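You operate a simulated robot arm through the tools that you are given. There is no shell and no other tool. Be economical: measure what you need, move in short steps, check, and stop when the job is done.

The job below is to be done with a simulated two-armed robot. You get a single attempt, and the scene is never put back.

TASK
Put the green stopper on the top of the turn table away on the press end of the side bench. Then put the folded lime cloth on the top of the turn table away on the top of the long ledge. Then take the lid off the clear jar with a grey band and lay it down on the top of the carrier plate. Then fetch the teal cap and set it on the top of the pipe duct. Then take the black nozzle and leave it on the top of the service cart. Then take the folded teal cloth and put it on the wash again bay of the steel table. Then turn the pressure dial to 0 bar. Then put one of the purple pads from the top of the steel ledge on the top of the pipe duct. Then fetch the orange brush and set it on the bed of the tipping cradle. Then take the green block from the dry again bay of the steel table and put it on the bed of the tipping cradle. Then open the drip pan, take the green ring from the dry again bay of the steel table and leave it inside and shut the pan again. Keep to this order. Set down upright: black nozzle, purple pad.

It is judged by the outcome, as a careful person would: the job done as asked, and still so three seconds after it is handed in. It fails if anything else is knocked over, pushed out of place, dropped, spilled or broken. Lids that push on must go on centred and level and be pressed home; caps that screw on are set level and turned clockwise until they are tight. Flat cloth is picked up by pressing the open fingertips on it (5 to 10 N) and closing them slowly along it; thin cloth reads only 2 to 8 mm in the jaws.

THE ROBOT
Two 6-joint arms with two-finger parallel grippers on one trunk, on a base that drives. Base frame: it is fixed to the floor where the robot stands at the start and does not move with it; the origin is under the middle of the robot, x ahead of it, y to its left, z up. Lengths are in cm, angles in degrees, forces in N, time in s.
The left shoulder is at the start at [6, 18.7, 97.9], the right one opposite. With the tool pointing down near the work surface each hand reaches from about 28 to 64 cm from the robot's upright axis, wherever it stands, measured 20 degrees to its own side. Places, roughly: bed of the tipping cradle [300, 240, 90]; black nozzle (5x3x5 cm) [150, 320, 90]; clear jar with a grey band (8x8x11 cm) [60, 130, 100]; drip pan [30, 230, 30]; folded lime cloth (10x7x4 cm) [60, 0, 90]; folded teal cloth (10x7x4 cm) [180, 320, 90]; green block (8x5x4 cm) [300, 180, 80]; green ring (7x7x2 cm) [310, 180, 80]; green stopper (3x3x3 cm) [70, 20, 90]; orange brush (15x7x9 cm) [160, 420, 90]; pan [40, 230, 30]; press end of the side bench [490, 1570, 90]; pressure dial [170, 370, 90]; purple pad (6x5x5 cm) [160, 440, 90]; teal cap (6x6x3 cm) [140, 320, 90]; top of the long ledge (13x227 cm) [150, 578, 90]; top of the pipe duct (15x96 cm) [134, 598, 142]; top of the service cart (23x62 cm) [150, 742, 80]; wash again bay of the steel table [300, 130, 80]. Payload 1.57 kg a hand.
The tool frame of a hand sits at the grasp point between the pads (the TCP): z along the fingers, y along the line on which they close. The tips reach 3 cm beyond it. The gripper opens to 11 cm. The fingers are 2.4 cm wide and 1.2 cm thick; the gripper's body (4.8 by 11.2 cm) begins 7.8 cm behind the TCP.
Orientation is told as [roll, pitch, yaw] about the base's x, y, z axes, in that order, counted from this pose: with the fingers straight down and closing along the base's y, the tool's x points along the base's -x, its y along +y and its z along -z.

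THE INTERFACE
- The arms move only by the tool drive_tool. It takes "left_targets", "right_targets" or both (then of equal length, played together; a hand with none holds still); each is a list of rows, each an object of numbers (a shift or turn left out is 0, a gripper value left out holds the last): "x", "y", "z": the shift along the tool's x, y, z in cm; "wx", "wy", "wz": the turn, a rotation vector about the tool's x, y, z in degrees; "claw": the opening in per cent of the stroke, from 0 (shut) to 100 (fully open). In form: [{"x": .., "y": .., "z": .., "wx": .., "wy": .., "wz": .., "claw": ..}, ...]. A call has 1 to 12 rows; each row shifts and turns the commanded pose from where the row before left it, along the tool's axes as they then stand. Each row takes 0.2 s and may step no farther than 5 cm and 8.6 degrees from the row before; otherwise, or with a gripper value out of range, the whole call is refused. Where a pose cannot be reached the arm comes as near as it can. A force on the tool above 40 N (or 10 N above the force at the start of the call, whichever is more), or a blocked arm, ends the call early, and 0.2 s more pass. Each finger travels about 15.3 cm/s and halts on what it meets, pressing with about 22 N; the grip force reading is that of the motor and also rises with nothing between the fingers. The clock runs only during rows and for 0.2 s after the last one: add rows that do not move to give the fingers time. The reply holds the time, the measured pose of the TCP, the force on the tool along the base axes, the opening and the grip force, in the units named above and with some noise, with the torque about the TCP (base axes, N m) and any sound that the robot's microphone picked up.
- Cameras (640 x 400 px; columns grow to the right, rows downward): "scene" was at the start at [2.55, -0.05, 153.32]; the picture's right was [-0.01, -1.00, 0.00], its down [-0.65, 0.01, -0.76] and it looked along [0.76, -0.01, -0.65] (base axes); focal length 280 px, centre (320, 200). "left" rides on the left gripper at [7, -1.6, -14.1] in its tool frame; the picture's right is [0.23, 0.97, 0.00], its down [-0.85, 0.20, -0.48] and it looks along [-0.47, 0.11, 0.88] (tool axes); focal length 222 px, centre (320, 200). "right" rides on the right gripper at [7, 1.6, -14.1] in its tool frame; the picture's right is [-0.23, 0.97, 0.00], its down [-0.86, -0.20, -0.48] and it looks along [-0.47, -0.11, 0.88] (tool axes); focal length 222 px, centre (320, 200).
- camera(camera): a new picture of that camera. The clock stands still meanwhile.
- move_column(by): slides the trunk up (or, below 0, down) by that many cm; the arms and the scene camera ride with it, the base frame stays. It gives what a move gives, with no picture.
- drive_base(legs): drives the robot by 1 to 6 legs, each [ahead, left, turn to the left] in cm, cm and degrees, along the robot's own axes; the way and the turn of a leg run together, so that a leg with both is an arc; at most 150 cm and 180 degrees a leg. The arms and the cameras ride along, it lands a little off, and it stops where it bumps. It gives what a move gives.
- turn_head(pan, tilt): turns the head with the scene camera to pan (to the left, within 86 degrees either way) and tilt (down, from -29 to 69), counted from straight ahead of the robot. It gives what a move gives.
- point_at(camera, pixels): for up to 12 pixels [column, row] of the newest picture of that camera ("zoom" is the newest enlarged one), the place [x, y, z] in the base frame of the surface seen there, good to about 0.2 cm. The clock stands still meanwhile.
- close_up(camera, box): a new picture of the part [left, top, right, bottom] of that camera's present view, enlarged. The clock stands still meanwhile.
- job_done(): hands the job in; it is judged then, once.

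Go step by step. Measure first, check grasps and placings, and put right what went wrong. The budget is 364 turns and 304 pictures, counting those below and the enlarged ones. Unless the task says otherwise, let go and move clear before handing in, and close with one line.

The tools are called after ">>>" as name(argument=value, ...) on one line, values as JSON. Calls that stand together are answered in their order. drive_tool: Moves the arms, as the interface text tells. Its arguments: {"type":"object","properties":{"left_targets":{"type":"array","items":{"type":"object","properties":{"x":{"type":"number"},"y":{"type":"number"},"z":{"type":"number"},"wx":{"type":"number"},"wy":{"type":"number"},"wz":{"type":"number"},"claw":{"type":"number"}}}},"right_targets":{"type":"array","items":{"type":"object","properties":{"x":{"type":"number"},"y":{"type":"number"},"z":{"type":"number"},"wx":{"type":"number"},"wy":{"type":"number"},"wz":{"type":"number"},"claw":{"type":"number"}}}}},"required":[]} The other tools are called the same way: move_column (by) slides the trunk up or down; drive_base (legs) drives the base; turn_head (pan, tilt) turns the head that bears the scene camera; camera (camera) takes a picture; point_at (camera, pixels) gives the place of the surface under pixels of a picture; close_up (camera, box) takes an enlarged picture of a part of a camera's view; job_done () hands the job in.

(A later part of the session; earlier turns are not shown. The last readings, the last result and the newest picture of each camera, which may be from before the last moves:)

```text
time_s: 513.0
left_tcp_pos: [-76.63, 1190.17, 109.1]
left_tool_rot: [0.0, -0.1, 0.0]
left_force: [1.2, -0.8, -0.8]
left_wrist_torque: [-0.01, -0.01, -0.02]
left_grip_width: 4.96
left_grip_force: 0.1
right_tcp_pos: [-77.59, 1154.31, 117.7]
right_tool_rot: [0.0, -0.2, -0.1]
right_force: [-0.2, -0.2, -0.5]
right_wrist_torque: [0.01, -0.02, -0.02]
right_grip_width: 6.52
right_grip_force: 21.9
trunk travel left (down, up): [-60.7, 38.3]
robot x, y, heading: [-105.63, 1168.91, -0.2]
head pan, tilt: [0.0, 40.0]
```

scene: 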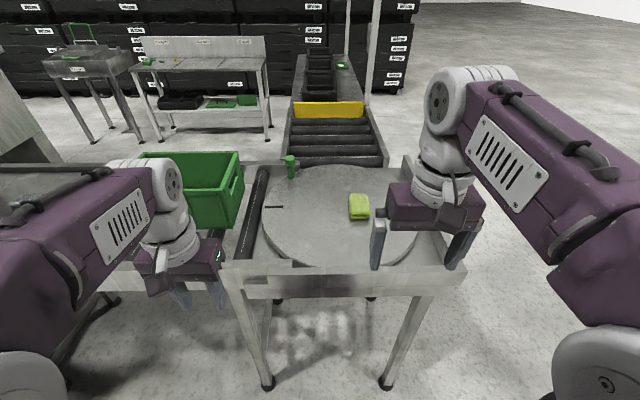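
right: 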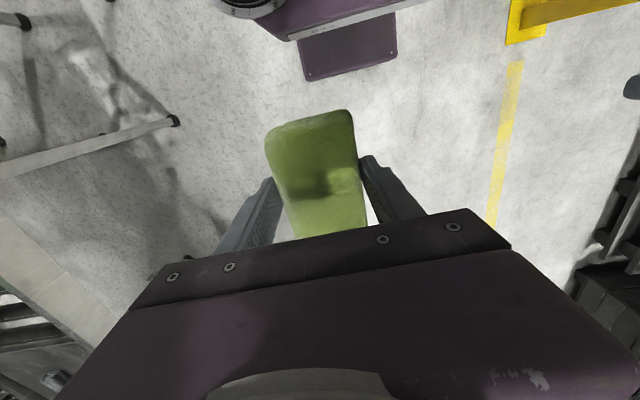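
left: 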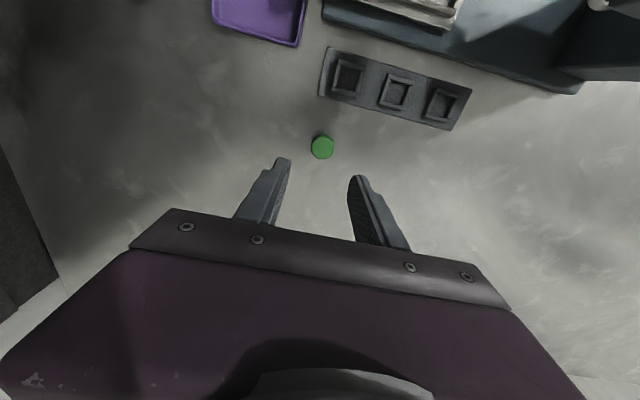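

>>> drive_base(legs=[[0, -4, 0.2], [149, 0, 0], [149, 0, 0], [122, 0, 0]])

```text
time_s: 533.4
left_tcp_pos: [338.92, 1181.57, 108.98]
left_tool_rot: [0.1, -0.2, -0.4]
left_force: [0.5, 0.2, 0.1]
left_wrist_torque: [-0.02, -0.01, -0.04]
left_grip_width: 4.94
left_grip_force: 0.1
right_tcp_pos: [337.75, 1145.79, 117.78]
right_tool_rot: [0.1, -0.2, -0.3]
right_force: [-0.7, -0.2, 0.0]
right_wrist_torque: [0.0, 0.02, 0.0]
right_grip_width: 6.51
right_grip_force: 22.1
trunk travel left (down, up): [-60.7, 38.3]
robot x, y, heading: [309.74, 1161.25, -0.4]
head pan, tilt: [0.0, 40.0]
```

>>> drive_base(legs=[[0, 0, -89.6], [150, 0, 0], [150, 0, 0], [125, 0, 0]])

```text
time_s: 557.8
left_tcp_pos: [342.67, 702.61, 109.0]
left_tool_rot: [0.1, -0.2, -87.0]
left_force: [0.4, 0.1, 0.7]
left_wrist_torque: [-0.01, 0.0, 0.01]
left_grip_width: 4.95
left_grip_force: 0.0
right_tcp_pos: [306.84, 701.71, 117.85]
right_tool_rot: [-0.1, -0.2, -87.1]
right_force: [-0.4, -0.4, -0.8]
right_wrist_torque: [0.02, 0.01, 0.02]
right_grip_width: 6.51
right_grip_force: 22.3
trunk travel left (down, up): [-60.7, 38.3]
robot x, y, heading: [320.33, 730.44, -87.1]
head pan, tilt: [0.0, 40.0]
```

>>> drive_base(legs=[[8, -70, -3], [110, 0, 0], [0, 0, -90]])

>>> turn_head(pan=0, tilt=25)

>>> camera(camera="scene")

```text
time_s: 570.6
left_tcp_pos: [218.83, 591.69, 108.99]
left_tool_rot: [0.1, -0.2, 178.8]
left_force: [0.1, -0.7, 0.2]
left_wrist_torque: [-0.01, -0.04, 0.01]
left_grip_width: 4.95
left_grip_force: 0.1
right_tcp_pos: [220.54, 627.51, 117.91]
right_tool_rot: [0.0, -0.1, 178.7]
right_force: [0.5, -0.6, -0.8]
right_wrist_torque: [0.0, -0.02, 0.01]
right_grip_width: 6.52
right_grip_force: 23.0
trunk travel left (down, up): [-60.7, 38.3]
robot x, y, heading: [248.36, 611.99, 178.6]
head pan, tilt: [0.0, 40.0]
```

```text
time_s: 571.4
left_tcp_pos: [218.85, 591.79, 109.04]
left_tool_rot: [0.1, -0.2, 178.7]
left_force: [0.7, -0.1, -0.1]
left_wrist_torque: [-0.03, 0.02, -0.03]
left_grip_width: 4.95
left_grip_force: 0.1
right_tcp_pos: [220.51, 627.62, 117.94]
right_tool_rot: [0.1, -0.2, 178.7]
right_force: [0.1, 0.2, -0.1]
right_wrist_torque: [0.04, -0.03, -0.03]
right_grip_width: 6.54
right_grip_force: 22.4
trunk travel left (down, up): [-60.7, 38.3]
robot x, y, heading: [248.16, 612.0, 178.8]
head pan, tilt: [0.0, 25.0]
```

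```text
252 pictures are left
```

scene: 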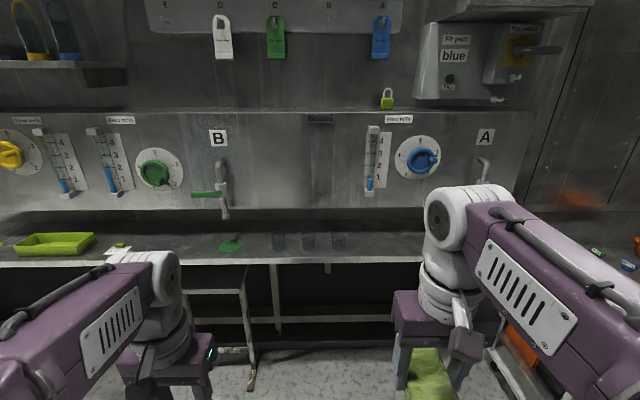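

The ledge has three cups at (280–340,240), and free space around (380,240). I'll measure the ledge and the panel above it.

>>> point_at(camera="scene", pixels=[[370, 230], [370, 252], [370, 258], [337, 235], [400, 215], [370, 120], [370, 108], [387, 105], [250, 108], [485, 165], [424, 160], [280, 235]])

>>> close_up(camera="scene", box=[200, 80, 520, 280])

```text
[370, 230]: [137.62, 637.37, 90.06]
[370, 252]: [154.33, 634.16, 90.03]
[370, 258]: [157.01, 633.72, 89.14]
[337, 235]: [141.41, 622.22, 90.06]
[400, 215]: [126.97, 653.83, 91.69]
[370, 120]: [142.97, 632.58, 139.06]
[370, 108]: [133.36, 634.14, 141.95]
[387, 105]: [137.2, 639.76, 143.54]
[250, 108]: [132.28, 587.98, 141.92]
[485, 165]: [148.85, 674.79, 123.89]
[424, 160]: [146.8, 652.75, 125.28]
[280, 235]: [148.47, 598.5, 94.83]
```

```text
2.00 times, centred on (360, 180) of scene
```

zoom: 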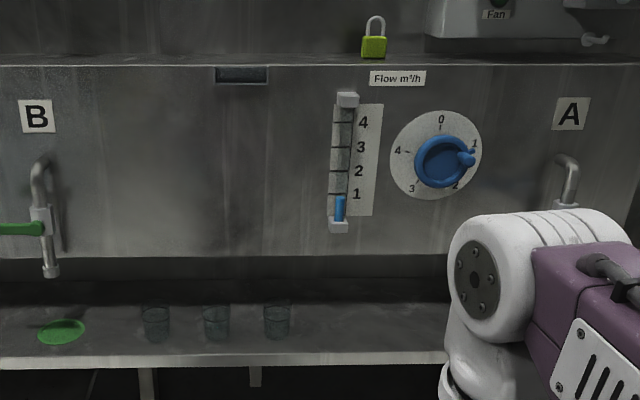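

The ledge top is at z=90.05, and the panel face is at x≈143 above z≈100. I'll check how far the flow meter and knob stick out around y≈635.

>>> point_at(camera="zoom", pixels=[[347, 100], [338, 226], [340, 150], [365, 130], [395, 150], [440, 165], [465, 160], [265, 310], [290, 310], [340, 340], [400, 340], [275, 330]])

```text
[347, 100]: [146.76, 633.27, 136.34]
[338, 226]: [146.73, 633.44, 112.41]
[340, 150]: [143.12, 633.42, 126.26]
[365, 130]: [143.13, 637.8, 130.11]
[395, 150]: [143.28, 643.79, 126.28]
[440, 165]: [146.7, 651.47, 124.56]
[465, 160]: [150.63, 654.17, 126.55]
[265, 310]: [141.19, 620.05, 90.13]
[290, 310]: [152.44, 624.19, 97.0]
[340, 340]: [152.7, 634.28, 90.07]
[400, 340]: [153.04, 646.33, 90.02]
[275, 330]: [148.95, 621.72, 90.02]
```

I'll place it at [151.5, 640], between flow meter and knob. First I'll drive closer.

>>> drive_base(legs=[[0, -15, 1.3], [42, 0, 0]])

>>> turn_head(pan=0, tilt=45)

>>> camera(camera="scene")

```text
time_s: 575.0
left_tcp_pos: [176.74, 605.99, 108.97]
left_tool_rot: [0.1, -0.1, -179.9]
left_force: [0.8, 0.2, 0.1]
left_wrist_torque: [0.04, -0.02, -0.02]
left_grip_width: 4.95
left_grip_force: 0.1
right_tcp_pos: [177.68, 641.91, 117.88]
right_tool_rot: [0.0, -0.2, -179.9]
right_force: [0.2, -0.2, -0.9]
right_wrist_torque: [0.04, 0.01, -0.02]
right_grip_width: 6.52
right_grip_force: 22.0
trunk travel left (down, up): [-60.7, 38.3]
robot x, y, heading: [205.82, 626.62, -180.0]
head pan, tilt: [0.0, 25.0]
```

```text
time_s: 575.8
left_tcp_pos: [176.76, 605.92, 109.01]
left_tool_rot: [0.2, -0.2, -179.9]
left_force: [0.8, 0.0, 0.1]
left_wrist_torque: [-0.03, -0.04, -0.01]
left_grip_width: 4.95
left_grip_force: 0.0
right_tcp_pos: [177.7, 641.8, 117.8]
right_tool_rot: [0.0, -0.2, -179.9]
right_force: [0.3, 0.5, 0.1]
right_wrist_torque: [-0.03, 0.02, -0.01]
right_grip_width: 6.51
right_grip_force: 21.6
trunk travel left (down, up): [-60.7, 38.3]
robot x, y, heading: [205.98, 626.54, -180.1]
head pan, tilt: [0.0, 45.0]
```

```text
250 pictures are left
```

scene: 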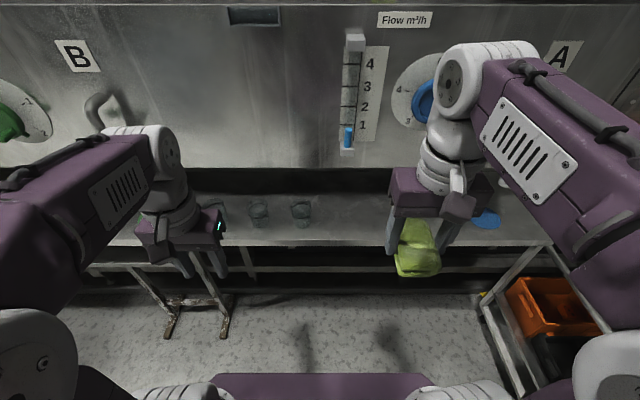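

I'll lower the hand in front of the ledge, then move in.

>>> drive_tool(right_targets=[{"z": 4.5, "y": 0.8}, {"z": 4.5, "y": 0.8}, {"z": 4.5}, {"z": 4.3}, {"x": -4.5}, {"x": -4.5}, {"x": -4.5}, {"x": -4.5}, {}])

>>> camera(camera="scene")

>>> camera(camera="right")

```text
time_s: 577.8
left_tcp_pos: [176.85, 605.98, 109.0]
left_tool_rot: [0.2, -0.3, -180.0]
left_force: [0.1, -0.6, -0.7]
left_wrist_torque: [-0.01, -0.03, 0.0]
left_grip_width: 4.95
left_grip_force: 0.0
right_tcp_pos: [159.72, 640.2, 100.49]
right_tool_rot: [0.0, -0.3, -179.9]
right_force: [0.5, 0.3, -0.1]
right_wrist_torque: [0.01, 0.03, 0.0]
right_grip_width: 6.55
right_grip_force: 21.8
trunk travel left (down, up): [-60.7, 38.3]
robot x, y, heading: [206.44, 626.95, -180.1]
head pan, tilt: [0.0, 45.0]
```

```text
249 pictures are left
```

scene: 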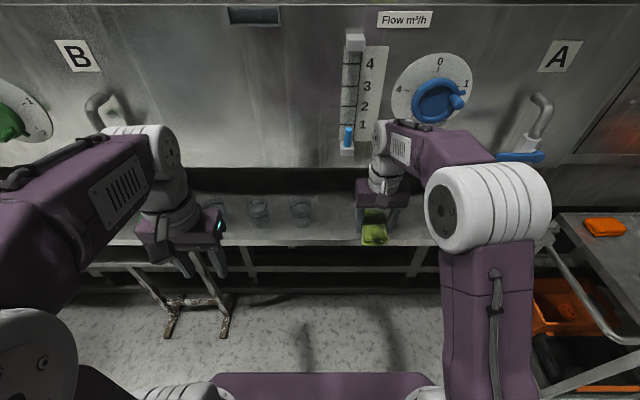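

```text
248 pictures are left
```

right: 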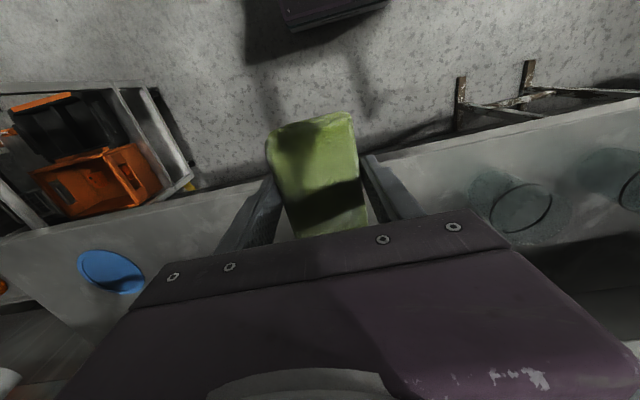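

The hand is aligned. I'll check the wrist's distance to the panel before the last 8 cm.

>>> point_at(camera="scene", pixels=[[377, 145], [376, 130], [385, 125], [398, 150], [380, 170], [350, 152], [385, 240], [365, 232], [370, 185]])

>>> close_up(camera="scene", box=[320, 90, 480, 270])

```text
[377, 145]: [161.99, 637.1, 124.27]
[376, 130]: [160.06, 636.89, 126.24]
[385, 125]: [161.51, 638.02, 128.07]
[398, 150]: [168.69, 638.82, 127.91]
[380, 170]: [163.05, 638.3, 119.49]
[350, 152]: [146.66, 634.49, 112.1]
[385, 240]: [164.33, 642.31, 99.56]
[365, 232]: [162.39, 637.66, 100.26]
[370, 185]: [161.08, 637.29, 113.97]
```

```text
2.22 times, centred on (400, 180) of scene
```

zoom: 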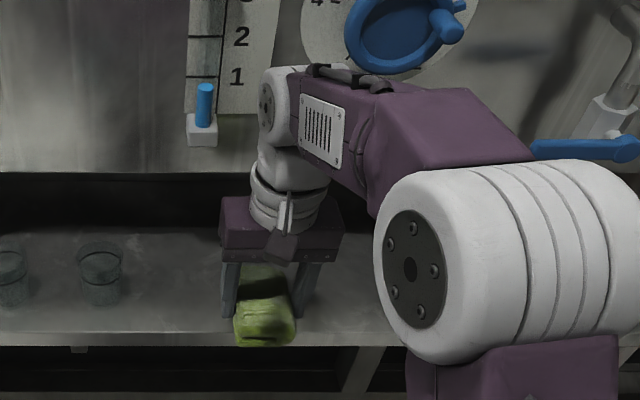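

The wrist would come near the knob, so I'll tilt the tool 8° (fingers toward the panel) to keep it back. Then I'll move in and down to [152, 638.7].

>>> drive_tool(right_targets=[{"wy": -8}, {"y": 1.5}, {}])

>>> camera(camera="scene")

```text
time_s: 578.6
left_tcp_pos: [176.86, 606.02, 108.92]
left_tool_rot: [0.1, -0.2, -179.8]
left_force: [-0.6, 0.4, 0.3]
left_wrist_torque: [-0.02, 0.01, -0.01]
left_grip_width: 4.97
left_grip_force: 0.0
right_tcp_pos: [159.71, 638.8, 100.1]
right_tool_rot: [0.0, -8.2, -180.0]
right_force: [0.1, -0.4, -0.5]
right_wrist_torque: [0.01, 0.01, 0.01]
right_grip_width: 6.51
right_grip_force: 21.9
trunk travel left (down, up): [-60.7, 38.3]
robot x, y, heading: [206.01, 627.21, -180.0]
head pan, tilt: [0.0, 45.0]
```

```text
246 pictures are left
```

scene: 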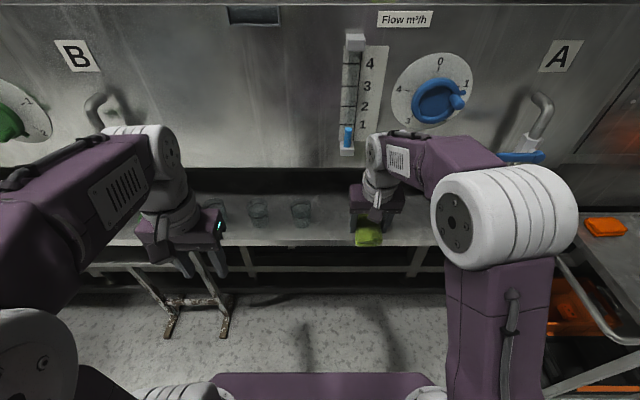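

>>> drive_tool(right_targets=[{"x": -4, "z": 0.55}, {"x": -3.9, "z": 0.56}, {"x": 0.35, "z": 2.5}, {"x": 0.35, "z": 2.5}, {}])

>>> camera(camera="scene")

>>> camera(camera="right")

```text
time_s: 579.8
left_tcp_pos: [176.82, 605.92, 109.07]
left_tool_rot: [0.1, -0.2, -179.9]
left_force: [1.2, 0.1, 0.8]
left_wrist_torque: [-0.02, 0.04, 0.0]
left_grip_width: 4.95
left_grip_force: 0.0
right_tcp_pos: [151.88, 638.51, 94.94]
right_tool_rot: [0.0, -8.2, -180.1]
right_force: [-0.1, -0.2, -0.5]
right_wrist_torque: [0.04, -0.02, 0.01]
right_grip_width: 6.5
right_grip_force: 21.7
trunk travel left (down, up): [-60.7, 38.3]
robot x, y, heading: [205.83, 627.27, -180.2]
head pan, tilt: [0.0, 45.0]
```

```text
245 pictures are left
```

scene: 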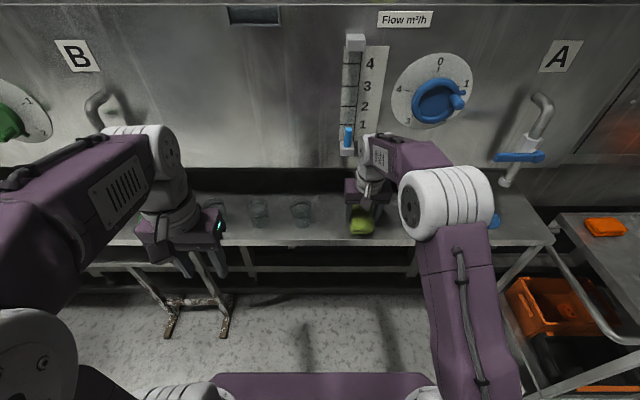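

```text
244 pictures are left
```

right: 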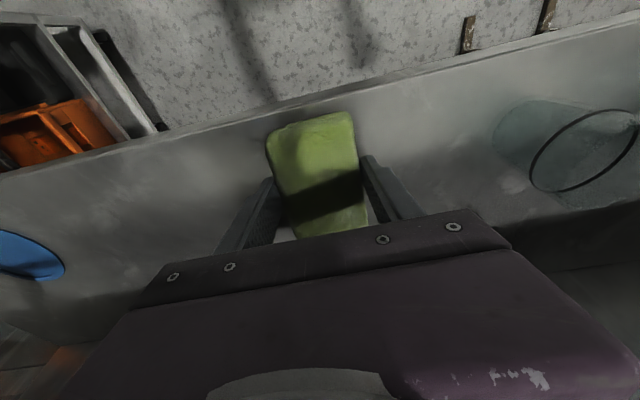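

The cloth is over the ledge, inside its front edge. I'll lower the last bit, open partly and withdraw upward.

>>> drive_tool(right_targets=[{"z": 0.6}, {"z": 0.4}, {"z": 0.2}, {}, {"claw": 68}, {"claw": 80}, {}])

>>> camera(camera="right")

```text
time_s: 581.4
left_tcp_pos: [176.83, 605.98, 108.9]
left_tool_rot: [0.1, -0.2, -179.9]
left_force: [-0.5, 0.3, 0.6]
left_wrist_torque: [0.01, -0.02, 0.03]
left_grip_width: 4.93
left_grip_force: 0.1
right_tcp_pos: [151.47, 638.65, 93.84]
right_tool_rot: [0.0, -8.2, -180.0]
right_force: [-0.3, 0.3, -1.6]
right_wrist_torque: [-0.02, 0.0, -0.01]
right_grip_width: 8.82
right_grip_force: 0.0
trunk travel left (down, up): [-60.7, 38.3]
robot x, y, heading: [206.23, 626.91, -179.9]
head pan, tilt: [0.0, 45.0]
```

```text
243 pictures are left
```

right: 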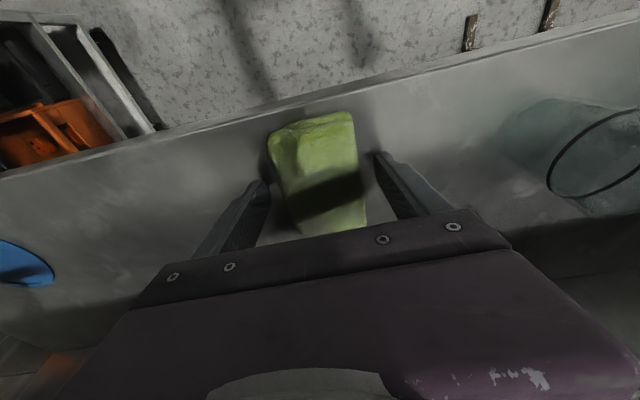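

The cloth is released. I'll withdraw up and back.

>>> drive_tool(right_targets=[{"z": -3}, {"z": -3}, {"z": -2, "x": 2}, {"x": 4}, {"x": 4}, {"x": 4}, {"x": 4, "z": -2}, {"x": 4, "z": -2}, {"z": -4, "x": 2}, {"wy": 8}, {}])

>>> camera(camera="scene")

```text
time_s: 583.8
left_tcp_pos: [176.85, 606.11, 109.05]
left_tool_rot: [0.2, -0.4, -179.9]
left_force: [-0.5, 0.7, -1.3]
left_wrist_torque: [-0.02, 0.03, 0.03]
left_grip_width: 4.94
left_grip_force: 0.0
right_tcp_pos: [177.64, 638.58, 106.24]
right_tool_rot: [-0.1, -0.1, -180.0]
right_force: [1.1, -0.3, 0.5]
right_wrist_torque: [-0.03, 0.03, 0.01]
right_grip_width: 8.79
right_grip_force: 0.1
trunk travel left (down, up): [-60.7, 38.3]
robot x, y, heading: [205.93, 626.73, 180.0]
head pan, tilt: [0.0, 45.0]
```

```text
242 pictures are left
```

scene: 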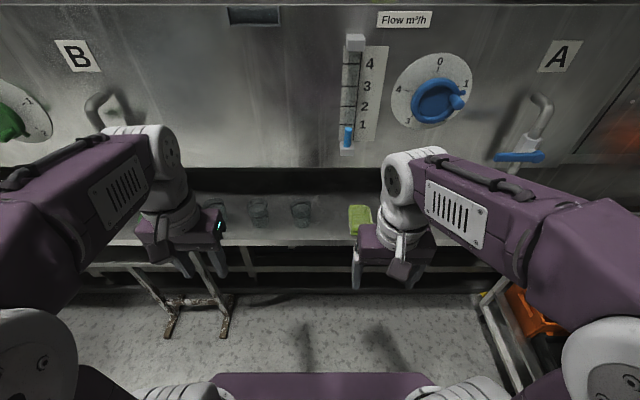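

The lime cloth lies on the ledge at (360,218). Next is the jar: I'll back out, turn and drive south to see whether it can be reached from this side.

>>> drive_base(legs=[[-36, 0, 0], [0, 0, 90], [150, 0, 0], [150, 0, 0]])

>>> turn_head(pan=-30, tilt=25)

>>> camera(camera="scene")

```text
time_s: 603.9
left_tcp_pos: [241.81, 298.29, 108.94]
left_tool_rot: [0.1, -0.2, -96.7]
left_force: [0.3, -0.9, 0.3]
left_wrist_torque: [0.0, -0.05, 0.02]
left_grip_width: 4.93
left_grip_force: 0.1
right_tcp_pos: [209.46, 302.82, 106.2]
right_tool_rot: [0.0, -0.2, -96.8]
right_force: [0.2, 0.5, 0.5]
right_wrist_torque: [-0.02, -0.01, 0.03]
right_grip_width: 8.82
right_grip_force: 0.0
trunk travel left (down, up): [-60.7, 38.3]
robot x, y, heading: [224.8, 329.65, -96.9]
head pan, tilt: [0.0, 45.0]
```

```text
time_s: 604.8
left_tcp_pos: [241.81, 298.16, 109.01]
left_tool_rot: [0.1, -0.2, -96.7]
left_force: [-0.2, 0.5, -0.6]
left_wrist_torque: [-0.02, 0.01, -0.01]
left_grip_width: 4.96
left_grip_force: 0.0
right_tcp_pos: [209.56, 302.81, 106.31]
right_tool_rot: [0.0, -0.3, -96.7]
right_force: [0.0, -0.4, 0.3]
right_wrist_torque: [-0.02, -0.01, 0.0]
right_grip_width: 8.78
right_grip_force: 0.1
trunk travel left (down, up): [-60.7, 38.3]
robot x, y, heading: [224.38, 329.77, -96.6]
head pan, tilt: [-30.0, 25.0]
```

```text
241 pictures are left
```

scene: 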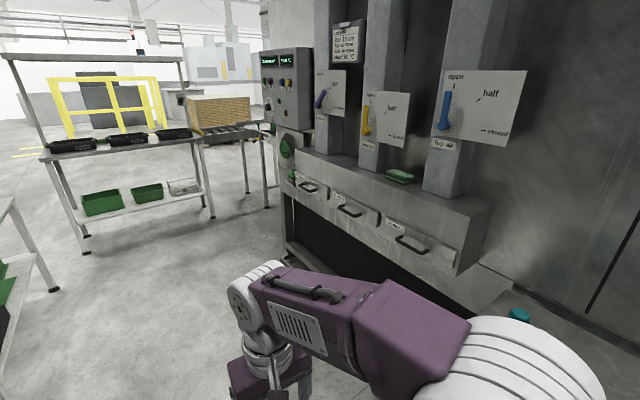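

>>> drive_base(legs=[[0, 8, 6.6], [150, 0, 0], [55, 0, 0]])

>>> turn_head(pan=-80, tilt=25)

>>> camera(camera="scene")

```text
time_s: 615.6
left_tcp_pos: [256.89, 97.11, 109.05]
left_tool_rot: [0.2, -0.2, -88.5]
left_force: [-0.8, -0.1, -0.6]
left_wrist_torque: [-0.02, 0.0, -0.01]
left_grip_width: 4.96
left_grip_force: 0.2
right_tcp_pos: [224.36, 96.97, 106.27]
right_tool_rot: [0.0, -0.2, -88.6]
right_force: [-0.2, 0.0, -0.5]
right_wrist_torque: [0.04, 0.0, -0.01]
right_grip_width: 8.82
right_grip_force: 0.1
trunk travel left (down, up): [-60.7, 38.3]
robot x, y, heading: [235.12, 125.65, -88.8]
head pan, tilt: [-30.0, 25.0]
```

```text
time_s: 616.8
left_tcp_pos: [257.02, 96.95, 108.98]
left_tool_rot: [0.1, -0.2, -88.4]
left_force: [-0.6, 0.2, -0.5]
left_wrist_torque: [-0.05, 0.0, -0.02]
left_grip_width: 4.94
left_grip_force: 0.1
right_tcp_pos: [224.38, 97.0, 106.19]
right_tool_rot: [0.0, -0.2, -88.6]
right_force: [0.2, -1.0, 0.2]
right_wrist_torque: [0.01, 0.0, 0.02]
right_grip_width: 8.8
right_grip_force: 0.1
trunk travel left (down, up): [-60.7, 38.3]
robot x, y, heading: [235.22, 125.78, -88.8]
head pan, tilt: [-80.0, 25.0]
```

```text
240 pictures are left
```

scene: 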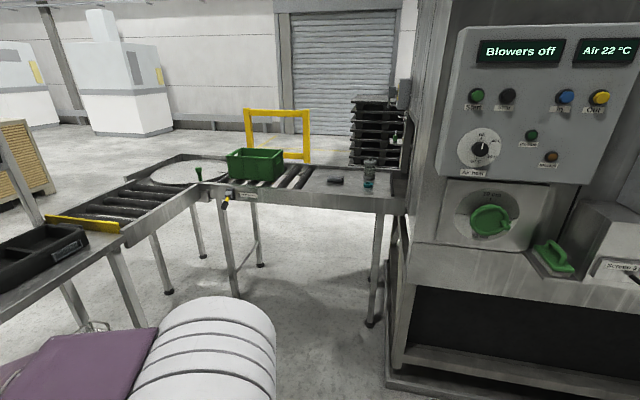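

The jar table is reachable from this side, with the jar at (369,172). I'll measure it and the free floor.

>>> close_up(camera="scene", box=[180, 120, 440, 280])

>>> point_at(camera="scene", pixels=[[369, 162], [369, 185], [335, 181], [330, 205], [385, 210], [370, 325], [237, 295], [390, 370], [228, 205], [255, 180], [290, 200], [230, 330]])

```text
2.46 times, centred on (310, 200) of scene
```

zoom: 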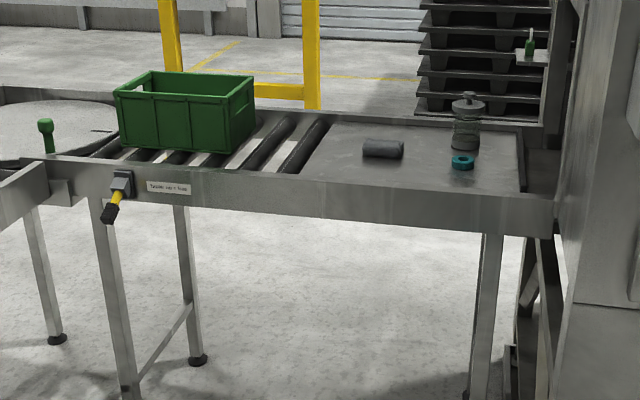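

```text
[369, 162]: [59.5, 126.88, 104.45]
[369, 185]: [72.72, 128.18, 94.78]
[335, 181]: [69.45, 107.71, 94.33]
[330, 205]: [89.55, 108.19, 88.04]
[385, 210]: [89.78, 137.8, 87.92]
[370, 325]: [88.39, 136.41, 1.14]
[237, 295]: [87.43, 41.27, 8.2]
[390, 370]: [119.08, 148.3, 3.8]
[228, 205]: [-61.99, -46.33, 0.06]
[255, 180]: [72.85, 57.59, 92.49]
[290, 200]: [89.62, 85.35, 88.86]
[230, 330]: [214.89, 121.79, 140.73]
```

The jar is at about [60, 126.5] on a plate at z≈92.5. I'll turn to face it and drive in at y≈102.

>>> drive_base(legs=[[0, 0, -91.2], [0, 23, 0], [105, 0, 0]])

>>> turn_head(pan=-10, tilt=40)

>>> camera(camera="scene")

```text
time_s: 627.2
left_tcp_pos: [105.81, 86.09, 109.08]
left_tool_rot: [0.0, -0.2, 178.5]
left_force: [0.1, 0.1, 0.1]
left_wrist_torque: [-0.01, 0.01, 0.02]
left_grip_width: 4.94
left_grip_force: 0.1
right_tcp_pos: [107.53, 118.78, 106.31]
right_tool_rot: [0.0, -0.2, 178.3]
right_force: [-0.6, 0.0, -0.5]
right_wrist_torque: [-0.01, -0.02, 0.02]
right_grip_width: 8.8
right_grip_force: 0.0
trunk travel left (down, up): [-60.7, 38.3]
robot x, y, heading: [135.51, 105.98, 178.3]
head pan, tilt: [-80.0, 25.0]
```

```text
time_s: 628.6
left_tcp_pos: [105.81, 86.11, 108.97]
left_tool_rot: [0.0, -0.1, 178.3]
left_force: [-1.1, 0.7, -0.6]
left_wrist_torque: [0.03, -0.02, 0.0]
left_grip_width: 4.95
left_grip_force: 0.1
right_tcp_pos: [107.27, 118.73, 106.28]
right_tool_rot: [0.0, -0.2, 178.4]
right_force: [0.6, 0.8, 0.0]
right_wrist_torque: [0.01, -0.05, -0.02]
right_grip_width: 8.82
right_grip_force: 0.0
trunk travel left (down, up): [-60.7, 38.3]
robot x, y, heading: [135.36, 106.19, 178.8]
head pan, tilt: [-10.0, 40.0]
```

```text
238 pictures are left
```

scene: 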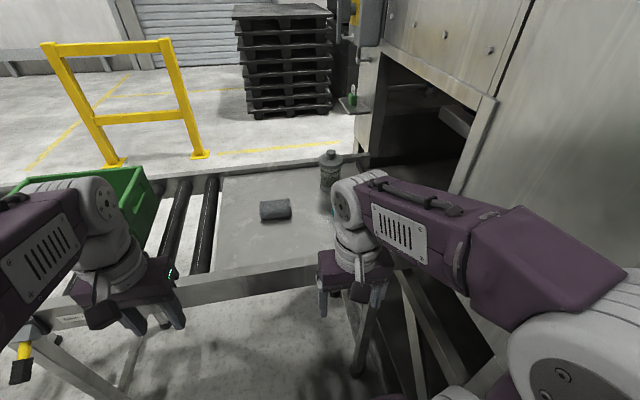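

The jar is at (329,165). I'll zoom in on it.

>>> close_up(camera="scene", box=[240, 130, 400, 230])

>>> point_at(camera="scene", pixels=[[329, 152], [329, 158], [321, 160], [338, 160], [329, 175], [329, 190], [240, 250], [230, 180], [340, 165], [260, 155]])

```text
4.00 times, centred on (320, 180) of scene
```

zoom: 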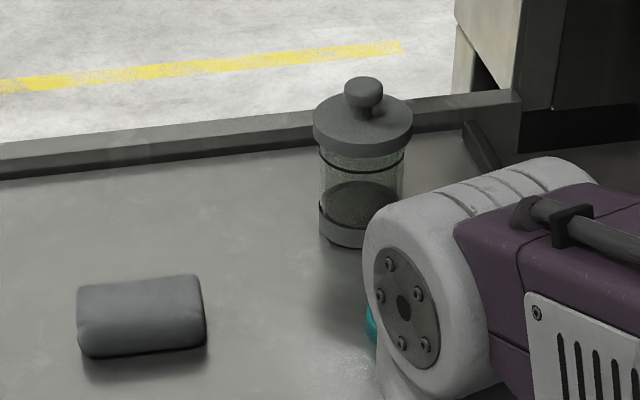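

```text
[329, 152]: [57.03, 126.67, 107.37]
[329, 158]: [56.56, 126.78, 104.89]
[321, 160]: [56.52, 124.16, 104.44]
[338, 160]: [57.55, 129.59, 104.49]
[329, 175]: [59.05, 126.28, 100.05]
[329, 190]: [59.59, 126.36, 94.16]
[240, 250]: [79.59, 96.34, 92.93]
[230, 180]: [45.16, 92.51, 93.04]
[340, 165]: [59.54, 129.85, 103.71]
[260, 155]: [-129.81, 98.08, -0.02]
```

The knob on the lid tops out at z≈107.4, and the jar axis is at about [56.5, 126.7]. I'll raise the trunk a bit and drive closer.

>>> move_column(by=8)

>>> drive_base(legs=[[0, 4, 1], [22, 0, 0]])

>>> drive_tool(right_targets=[{"x": -4.5, "y": -1, "claw": 60}, {"x": -4.5, "y": -1}, {"x": -4.5, "y": -1}, {"x": -4.5, "y": -1}, {"x": -4.5, "y": -1}, {}])

>>> camera(camera="right")

>>> camera(camera="scene")

```text
time_s: 629.8
left_tcp_pos: [105.82, 86.26, 117.12]
left_tool_rot: [0.0, -0.2, 178.5]
left_force: [0.0, -0.5, 0.0]
left_wrist_torque: [0.02, -0.02, -0.01]
left_grip_width: 4.92
left_grip_force: 0.0
right_tcp_pos: [107.34, 118.62, 114.19]
right_tool_rot: [0.0, -0.2, 178.4]
right_force: [0.0, -0.5, 0.0]
right_wrist_torque: [-0.01, 0.0, -0.01]
right_grip_width: 8.8
right_grip_force: 0.1
trunk travel left (down, up): [-68.7, 30.3]
robot x, y, heading: [135.63, 106.21, 178.2]
head pan, tilt: [-10.0, 40.0]
```

```text
time_s: 631.9
left_tcp_pos: [83.9, 81.78, 117.08]
left_tool_rot: [0.1, -0.2, 179.3]
left_force: [-0.8, -0.3, 0.3]
left_wrist_torque: [-0.03, 0.02, -0.02]
left_grip_width: 4.99
left_grip_force: 0.1
right_tcp_pos: [85.03, 114.45, 114.26]
right_tool_rot: [0.1, -0.3, 179.3]
right_force: [-0.3, -0.3, 0.2]
right_wrist_torque: [0.0, 0.0, 0.01]
right_grip_width: 8.8
right_grip_force: 0.1
trunk travel left (down, up): [-68.7, 30.3]
robot x, y, heading: [113.39, 102.06, 179.4]
head pan, tilt: [-10.0, 40.0]
```

```text
time_s: 633.3
left_tcp_pos: [83.91, 81.86, 117.03]
left_tool_rot: [0.1, -0.3, 179.2]
left_force: [0.8, 0.3, -0.7]
left_wrist_torque: [-0.01, 0.0, 0.0]
left_grip_width: 4.94
left_grip_force: 0.1
right_tcp_pos: [62.56, 119.75, 114.5]
right_tool_rot: [0.0, -0.2, 179.3]
right_force: [0.0, 0.8, -0.2]
right_wrist_torque: [0.05, 0.04, 0.0]
right_grip_width: 6.59
right_grip_force: 0.1
trunk travel left (down, up): [-68.7, 30.3]
robot x, y, heading: [113.14, 102.55, 179.2]
head pan, tilt: [-10.0, 40.0]
```

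```text
236 pictures are left
```

right: 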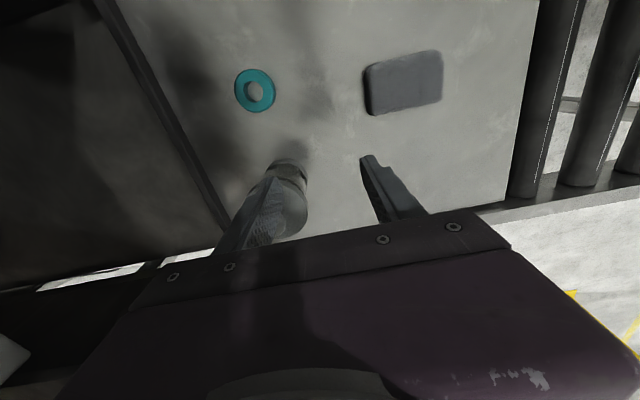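

```text
235 pictures are left
```

scene: 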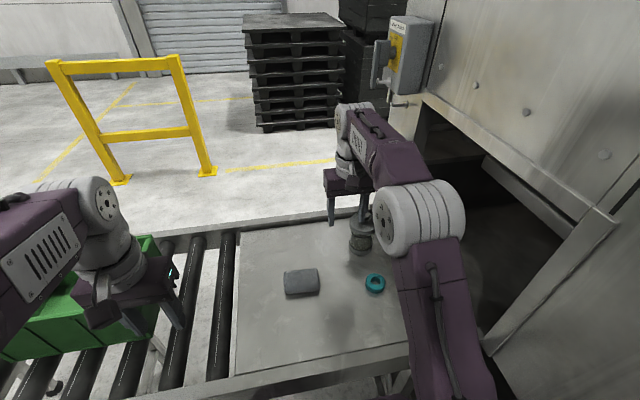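

The hand is at [62.6, 119.8], so I'll shift it over the knob at [56.5, 126.7] and check.

>>> drive_tool(right_targets=[{"x": -3.1, "y": -3.5}, {"x": -3, "y": -3.5}, {}])

>>> camera(camera="right")

>>> close_up(camera="scene", box=[300, 130, 420, 260])

```text
time_s: 634.1
left_tcp_pos: [83.89, 81.85, 117.04]
left_tool_rot: [0.2, -0.2, 179.3]
left_force: [-0.4, 0.0, 0.7]
left_wrist_torque: [0.05, 0.01, 0.03]
left_grip_width: 4.95
left_grip_force: 0.0
right_tcp_pos: [58.52, 126.25, 113.72]
right_tool_rot: [0.0, -0.2, 179.3]
right_force: [-0.3, -0.2, 0.4]
right_wrist_torque: [-0.03, 0.01, 0.0]
right_grip_width: 6.59
right_grip_force: 0.0
right hand out of reach, approached as far as the arm can: row 2
trunk travel left (down, up): [-68.7, 30.3]
robot x, y, heading: [113.21, 102.4, 179.2]
head pan, tilt: [-10.0, 40.0]
```

```text
234 pictures are left
```

right: 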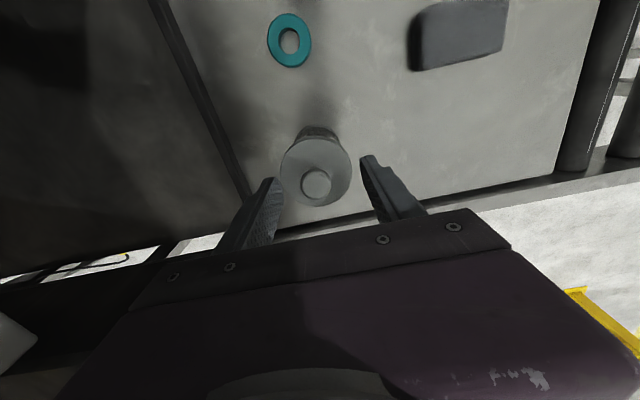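

```text
3.08 times, centred on (360, 195) of scene
```

zoom: 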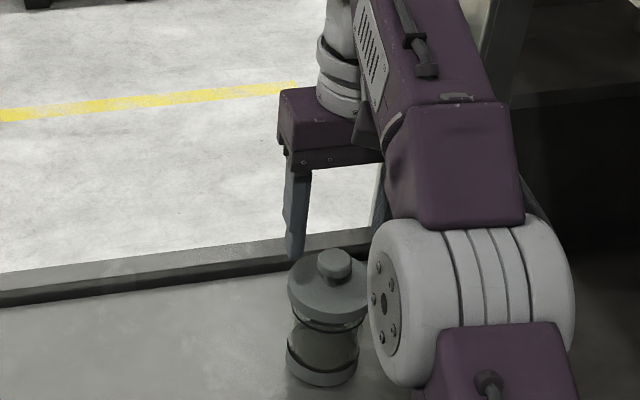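

>>> point_at(camera="right", pixels=[[315, 185], [303, 185], [327, 185], [315, 172], [315, 197], [290, 165], [340, 165], [300, 200]])

>>> point_at(camera="zoom", pixels=[[335, 258], [320, 270], [335, 275], [300, 300], [350, 300], [320, 345]])

```text
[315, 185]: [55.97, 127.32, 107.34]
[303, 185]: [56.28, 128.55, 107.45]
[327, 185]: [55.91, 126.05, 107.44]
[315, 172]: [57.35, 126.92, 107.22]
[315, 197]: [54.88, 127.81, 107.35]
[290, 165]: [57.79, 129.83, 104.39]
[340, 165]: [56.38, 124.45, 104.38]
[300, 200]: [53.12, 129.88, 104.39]
```

```text
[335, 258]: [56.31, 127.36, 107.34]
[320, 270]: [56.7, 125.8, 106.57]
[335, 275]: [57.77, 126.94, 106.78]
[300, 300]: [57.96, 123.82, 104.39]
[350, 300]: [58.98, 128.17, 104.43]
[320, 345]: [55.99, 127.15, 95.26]
```

The knob's centre is [56.1, 127.3]. I'll drive 3 cm closer, then move over the knob and down.

>>> drive_base(legs=[[3, 0, 0]])

>>> drive_tool(right_targets=[{"y": -1.0, "z": 1.5}, {"z": 0.5}, {}])

>>> camera(camera="right")

```text
time_s: 635.0
left_tcp_pos: [81.3, 81.85, 117.12]
left_tool_rot: [0.1, -0.5, 179.3]
left_force: [0.6, 0.5, 0.7]
left_wrist_torque: [-0.01, 0.04, 0.0]
left_grip_width: 4.93
left_grip_force: 0.1
right_tcp_pos: [55.81, 126.21, 113.86]
right_tool_rot: [0.0, -0.6, 179.3]
right_force: [-0.4, 0.4, 0.7]
right_wrist_torque: [0.0, 0.07, -0.01]
right_grip_width: 6.6
right_grip_force: 0.1
trunk travel left (down, up): [-68.7, 30.3]
robot x, y, heading: [110.57, 102.76, 179.5]
head pan, tilt: [-10.0, 40.0]
```

```text
time_s: 635.8
left_tcp_pos: [80.77, 81.91, 117.0]
left_tool_rot: [0.1, -0.2, 179.3]
left_force: [1.0, 0.2, 0.8]
left_wrist_torque: [0.02, 0.01, 0.01]
left_grip_width: 4.97
left_grip_force: 0.0
right_tcp_pos: [55.39, 127.19, 111.67]
right_tool_rot: [0.0, -0.2, 179.4]
right_force: [-0.3, -0.3, 0.5]
right_wrist_torque: [-0.01, -0.03, -0.02]
right_grip_width: 6.59
right_grip_force: 0.1
trunk travel left (down, up): [-68.7, 30.3]
robot x, y, heading: [110.33, 101.88, 179.1]
head pan, tilt: [-10.0, 40.0]
```

```text
232 pictures are left
```

right: 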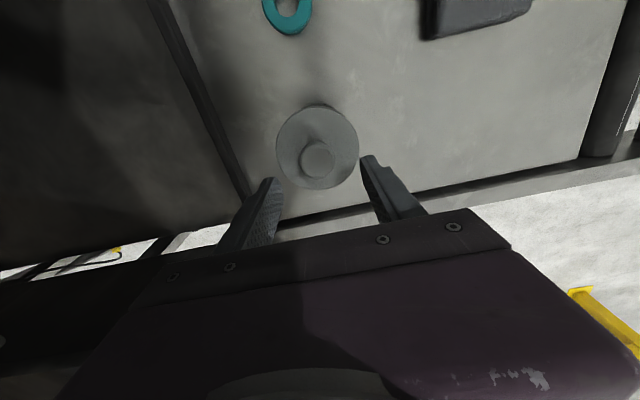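

>>> drive_tool(right_targets=[{"x": 0.7, "z": 2}, {"z": 1.8}, {}, {"claw": 30}, {"claw": 0}, {}, {}])

>>> camera(camera="right")

```text
time_s: 637.4
left_tcp_pos: [80.91, 81.81, 117.03]
left_tool_rot: [0.1, -0.2, 179.2]
left_force: [-0.8, -0.3, -0.5]
left_wrist_torque: [0.0, -0.02, 0.01]
left_grip_width: 4.95
left_grip_force: 0.1
right_tcp_pos: [56.17, 127.33, 108.1]
right_tool_rot: [0.0, -0.3, 179.3]
right_force: [-0.1, 0.8, 0.0]
right_wrist_torque: [-0.02, 0.01, 0.01]
right_grip_width: 3.01
right_grip_force: 22.1
trunk travel left (down, up): [-68.7, 30.3]
robot x, y, heading: [110.5, 102.41, 179.2]
head pan, tilt: [-10.0, 40.0]
heard: snap
```

```text
231 pictures are left
```

right: 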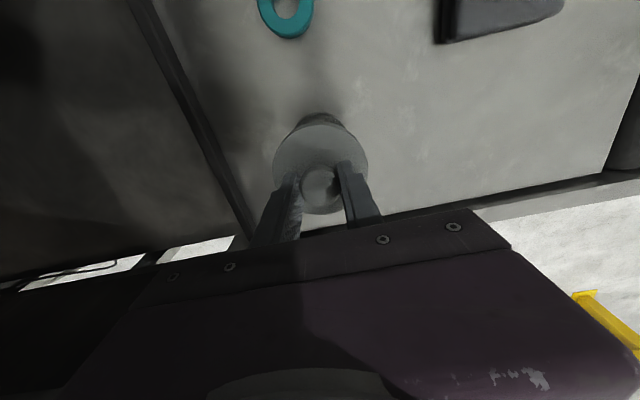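

The knob is held (3.0 cm) and a snap was heard. I'll lift slowly by 1.5 cm and check whether the jar stays.

>>> drive_tool(right_targets=[{"z": -0.5}, {"z": -0.5}, {"z": -0.5}, {}])

>>> close_up(camera="scene", box=[300, 130, 420, 260])

```text
time_s: 638.4
left_tcp_pos: [80.92, 81.99, 117.05]
left_tool_rot: [0.1, -0.2, 179.4]
left_force: [-0.6, 0.6, 0.2]
left_wrist_torque: [0.02, -0.03, -0.01]
left_grip_width: 4.95
left_grip_force: 0.1
right_tcp_pos: [56.22, 127.23, 109.64]
right_tool_rot: [-0.1, -0.4, 179.4]
right_force: [0.2, 0.2, 0.7]
right_wrist_torque: [-0.02, 0.0, 0.02]
right_grip_width: 3.01
right_grip_force: 22.0
trunk travel left (down, up): [-68.7, 30.3]
robot x, y, heading: [110.69, 102.14, 179.4]
head pan, tilt: [-10.0, 40.0]
```

```text
3.08 times, centred on (360, 195) of scene
```

zoom: 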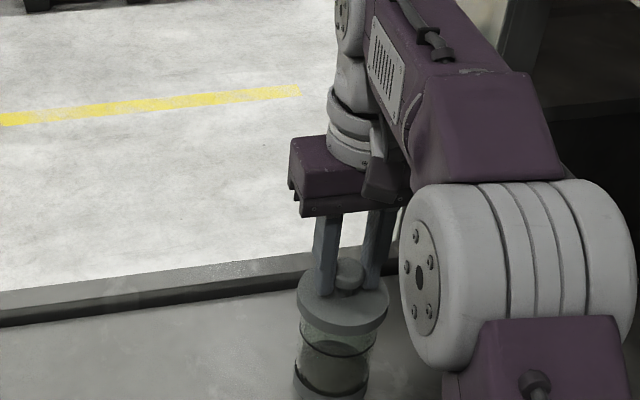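

>>> point_at(camera="zoom", pixels=[[345, 262], [310, 300], [345, 318], [330, 340], [330, 388], [325, 360], [340, 396]])

>>> close_up(camera="right", box=[240, 90, 400, 240])

```text
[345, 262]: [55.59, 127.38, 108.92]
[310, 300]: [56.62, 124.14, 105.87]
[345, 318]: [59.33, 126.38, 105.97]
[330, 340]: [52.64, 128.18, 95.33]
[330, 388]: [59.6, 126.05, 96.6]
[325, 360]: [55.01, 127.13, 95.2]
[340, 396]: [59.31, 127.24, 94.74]
```

```text
2.67 times, centred on (320, 165) of right
```

zoom: 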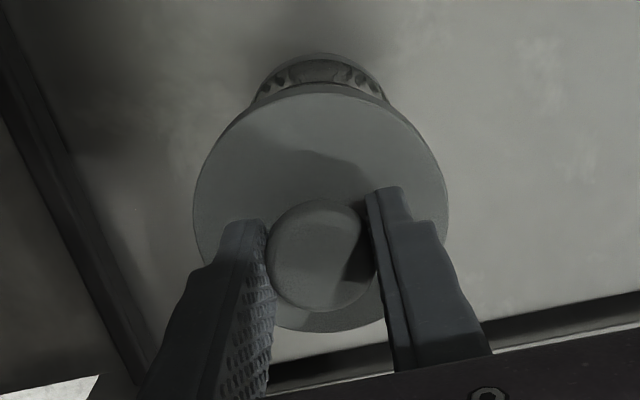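

The lid is 1.5 cm up and the jar floor is still at z≈95.2, so the jar stayed. I'll lift on and carry the lid to the free spot near [57, 106].

>>> drive_tool(right_targets=[{"z": -1}, {"z": -2}, {"z": -2}, {"z": -1}, {}, {"y": 4}, {"y": 4}, {"y": 4}, {"y": 4}, {"y": 4, "x": 0.5}, {"y": 1}, {}])

>>> camera(camera="scene")

>>> camera(camera="right")

```text
time_s: 641.0
left_tcp_pos: [80.83, 81.87, 116.97]
left_tool_rot: [0.1, -0.2, 179.3]
left_force: [-0.6, -0.7, -0.6]
left_wrist_torque: [0.01, -0.03, -0.01]
left_grip_width: 4.95
left_grip_force: 0.1
right_tcp_pos: [57.77, 106.76, 114.52]
right_tool_rot: [0.0, -0.3, 179.3]
right_force: [1.0, 0.9, 0.4]
right_wrist_torque: [0.03, 0.01, 0.02]
right_grip_width: 3.0
right_grip_force: 21.6
right hand out of reach, approached as far as the arm can: row 9, 10
trunk travel left (down, up): [-68.7, 30.3]
robot x, y, heading: [110.06, 102.5, 179.1]
head pan, tilt: [-10.0, 40.0]
```

```text
228 pictures are left
```

scene: 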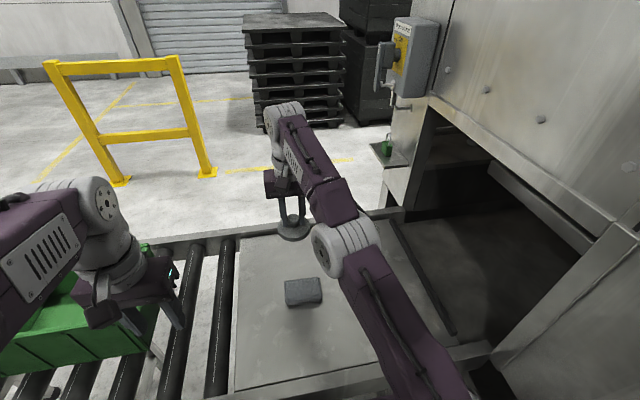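

```text
227 pictures are left
```

right: 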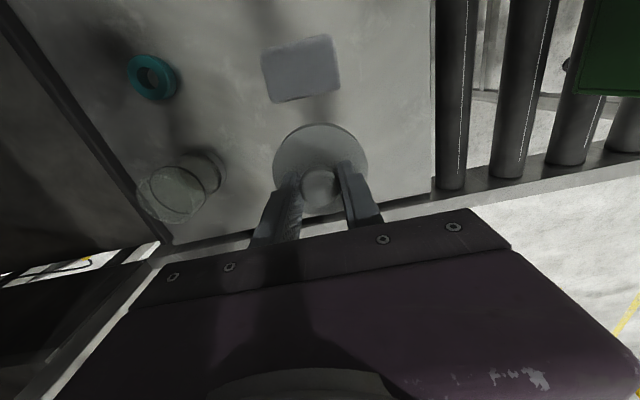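

The jar is standing open, unmoved, and the lid is over the plate. I'll measure the plate's edges and the grey item to pick the spot.

>>> point_at(camera="right", pixels=[[240, 225], [420, 185], [400, 165], [265, 95], [335, 90], [300, 100], [215, 190], [400, 100]])

>>> close_up(camera="scene", box=[230, 160, 350, 280])

```text
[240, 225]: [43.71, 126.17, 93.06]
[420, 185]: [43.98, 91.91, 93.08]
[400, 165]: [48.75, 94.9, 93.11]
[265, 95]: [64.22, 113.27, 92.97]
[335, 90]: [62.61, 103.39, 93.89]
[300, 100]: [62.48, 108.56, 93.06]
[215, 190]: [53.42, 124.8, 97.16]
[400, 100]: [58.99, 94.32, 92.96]
```

```text
3.33 times, centred on (290, 220) of scene
```

zoom: 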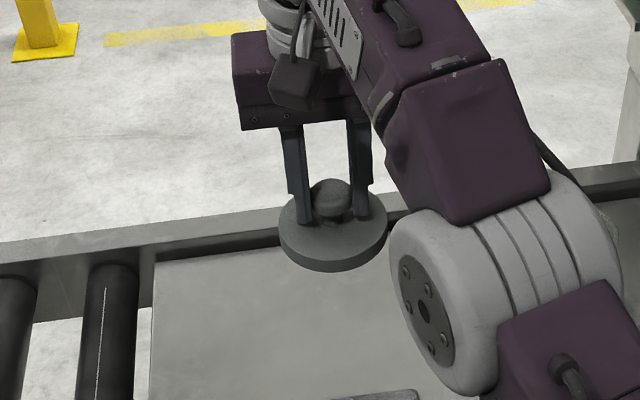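

The plate spans x≥43.8 at z 93, and the grey item starts at x≈62.6. I'll move the lid to about [54, 105] and lower toward the plate.

>>> drive_tool(right_targets=[{"z": 4, "y": 0.8}, {"z": 4, "x": -1.7}, {"z": 3, "x": -1.7}, {"z": 1.5}, {}])

>>> close_up(camera="scene", box=[230, 160, 350, 280])

```text
time_s: 642.1
left_tcp_pos: [80.9, 81.8, 116.99]
left_tool_rot: [0.1, -0.2, 179.4]
left_force: [-0.3, -0.1, -1.0]
left_wrist_torque: [-0.01, -0.02, 0.02]
left_grip_width: 4.94
left_grip_force: 0.0
right_tcp_pos: [54.51, 106.44, 104.29]
right_tool_rot: [-0.2, -0.1, 179.4]
right_force: [-0.1, -0.2, -0.2]
right_wrist_torque: [-0.04, 0.0, -0.03]
right_grip_width: 3.0
right_grip_force: 22.6
right hand out of reach, approached as far as the arm can: row 1, 3
trunk travel left (down, up): [-68.7, 30.3]
robot x, y, heading: [110.33, 102.3, 179.5]
head pan, tilt: [-10.0, 40.0]
```

```text
3.33 times, centred on (290, 220) of scene
```

zoom: 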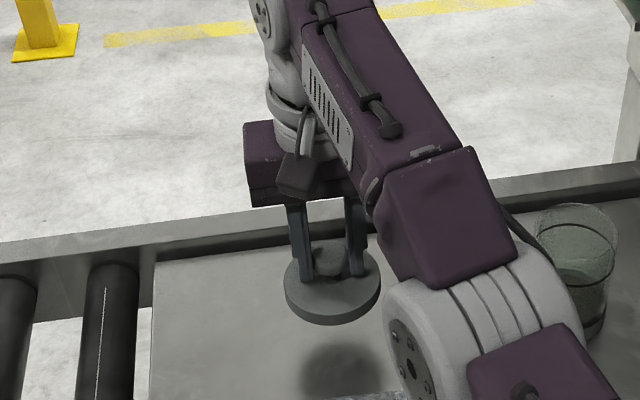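

>>> drive_tool(right_targets=[{"z": 2.5}, {"z": 1}, {"z": 0.6}, {"z": 0.5}, {}])

>>> close_up(camera="scene", box=[230, 160, 350, 280])

```text
time_s: 643.4
left_tcp_pos: [80.9, 82.0, 117.0]
left_tool_rot: [0.1, -0.2, 179.4]
left_force: [0.8, -0.9, -0.2]
left_wrist_torque: [0.05, 0.0, -0.01]
left_grip_width: 4.91
left_grip_force: 0.1
right_tcp_pos: [53.52, 106.16, 99.81]
right_tool_rot: [-0.1, 0.0, 179.3]
right_force: [-0.2, -0.2, -0.3]
right_wrist_torque: [0.0, -0.03, 0.0]
right_grip_width: 3.03
right_grip_force: 22.1
right hand out of reach, approached as far as the arm can: row 1
trunk travel left (down, up): [-68.7, 30.3]
robot x, y, heading: [110.59, 102.35, 179.1]
head pan, tilt: [-10.0, 40.0]
```

```text
3.33 times, centred on (290, 220) of scene
```

zoom: 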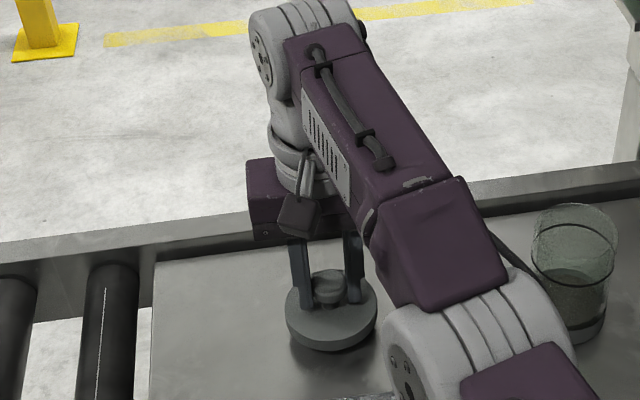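

>>> drive_tool(right_targets=[{"z": 0.4}, {"z": 0.3}, {"z": 0.3}, {"z": 0.3}, {"z": 0.3}, {}])

```text
time_s: 644.8
left_tcp_pos: [80.94, 81.91, 117.01]
left_tool_rot: [0.1, -0.3, 179.3]
left_force: [-0.3, -1.4, -0.3]
left_wrist_torque: [0.04, 0.01, 0.0]
left_grip_width: 4.94
left_grip_force: 0.1
right_tcp_pos: [53.35, 106.11, 98.15]
right_tool_rot: [-0.2, -0.1, 179.3]
right_force: [0.4, -0.5, -0.1]
right_wrist_torque: [0.04, 0.03, -0.01]
right_grip_width: 3.0
right_grip_force: 21.8
right hand out of reach, approached as far as the arm can: row 1
trunk travel left (down, up): [-68.7, 30.3]
robot x, y, heading: [110.51, 102.31, 179.3]
head pan, tilt: [-10.0, 40.0]
```

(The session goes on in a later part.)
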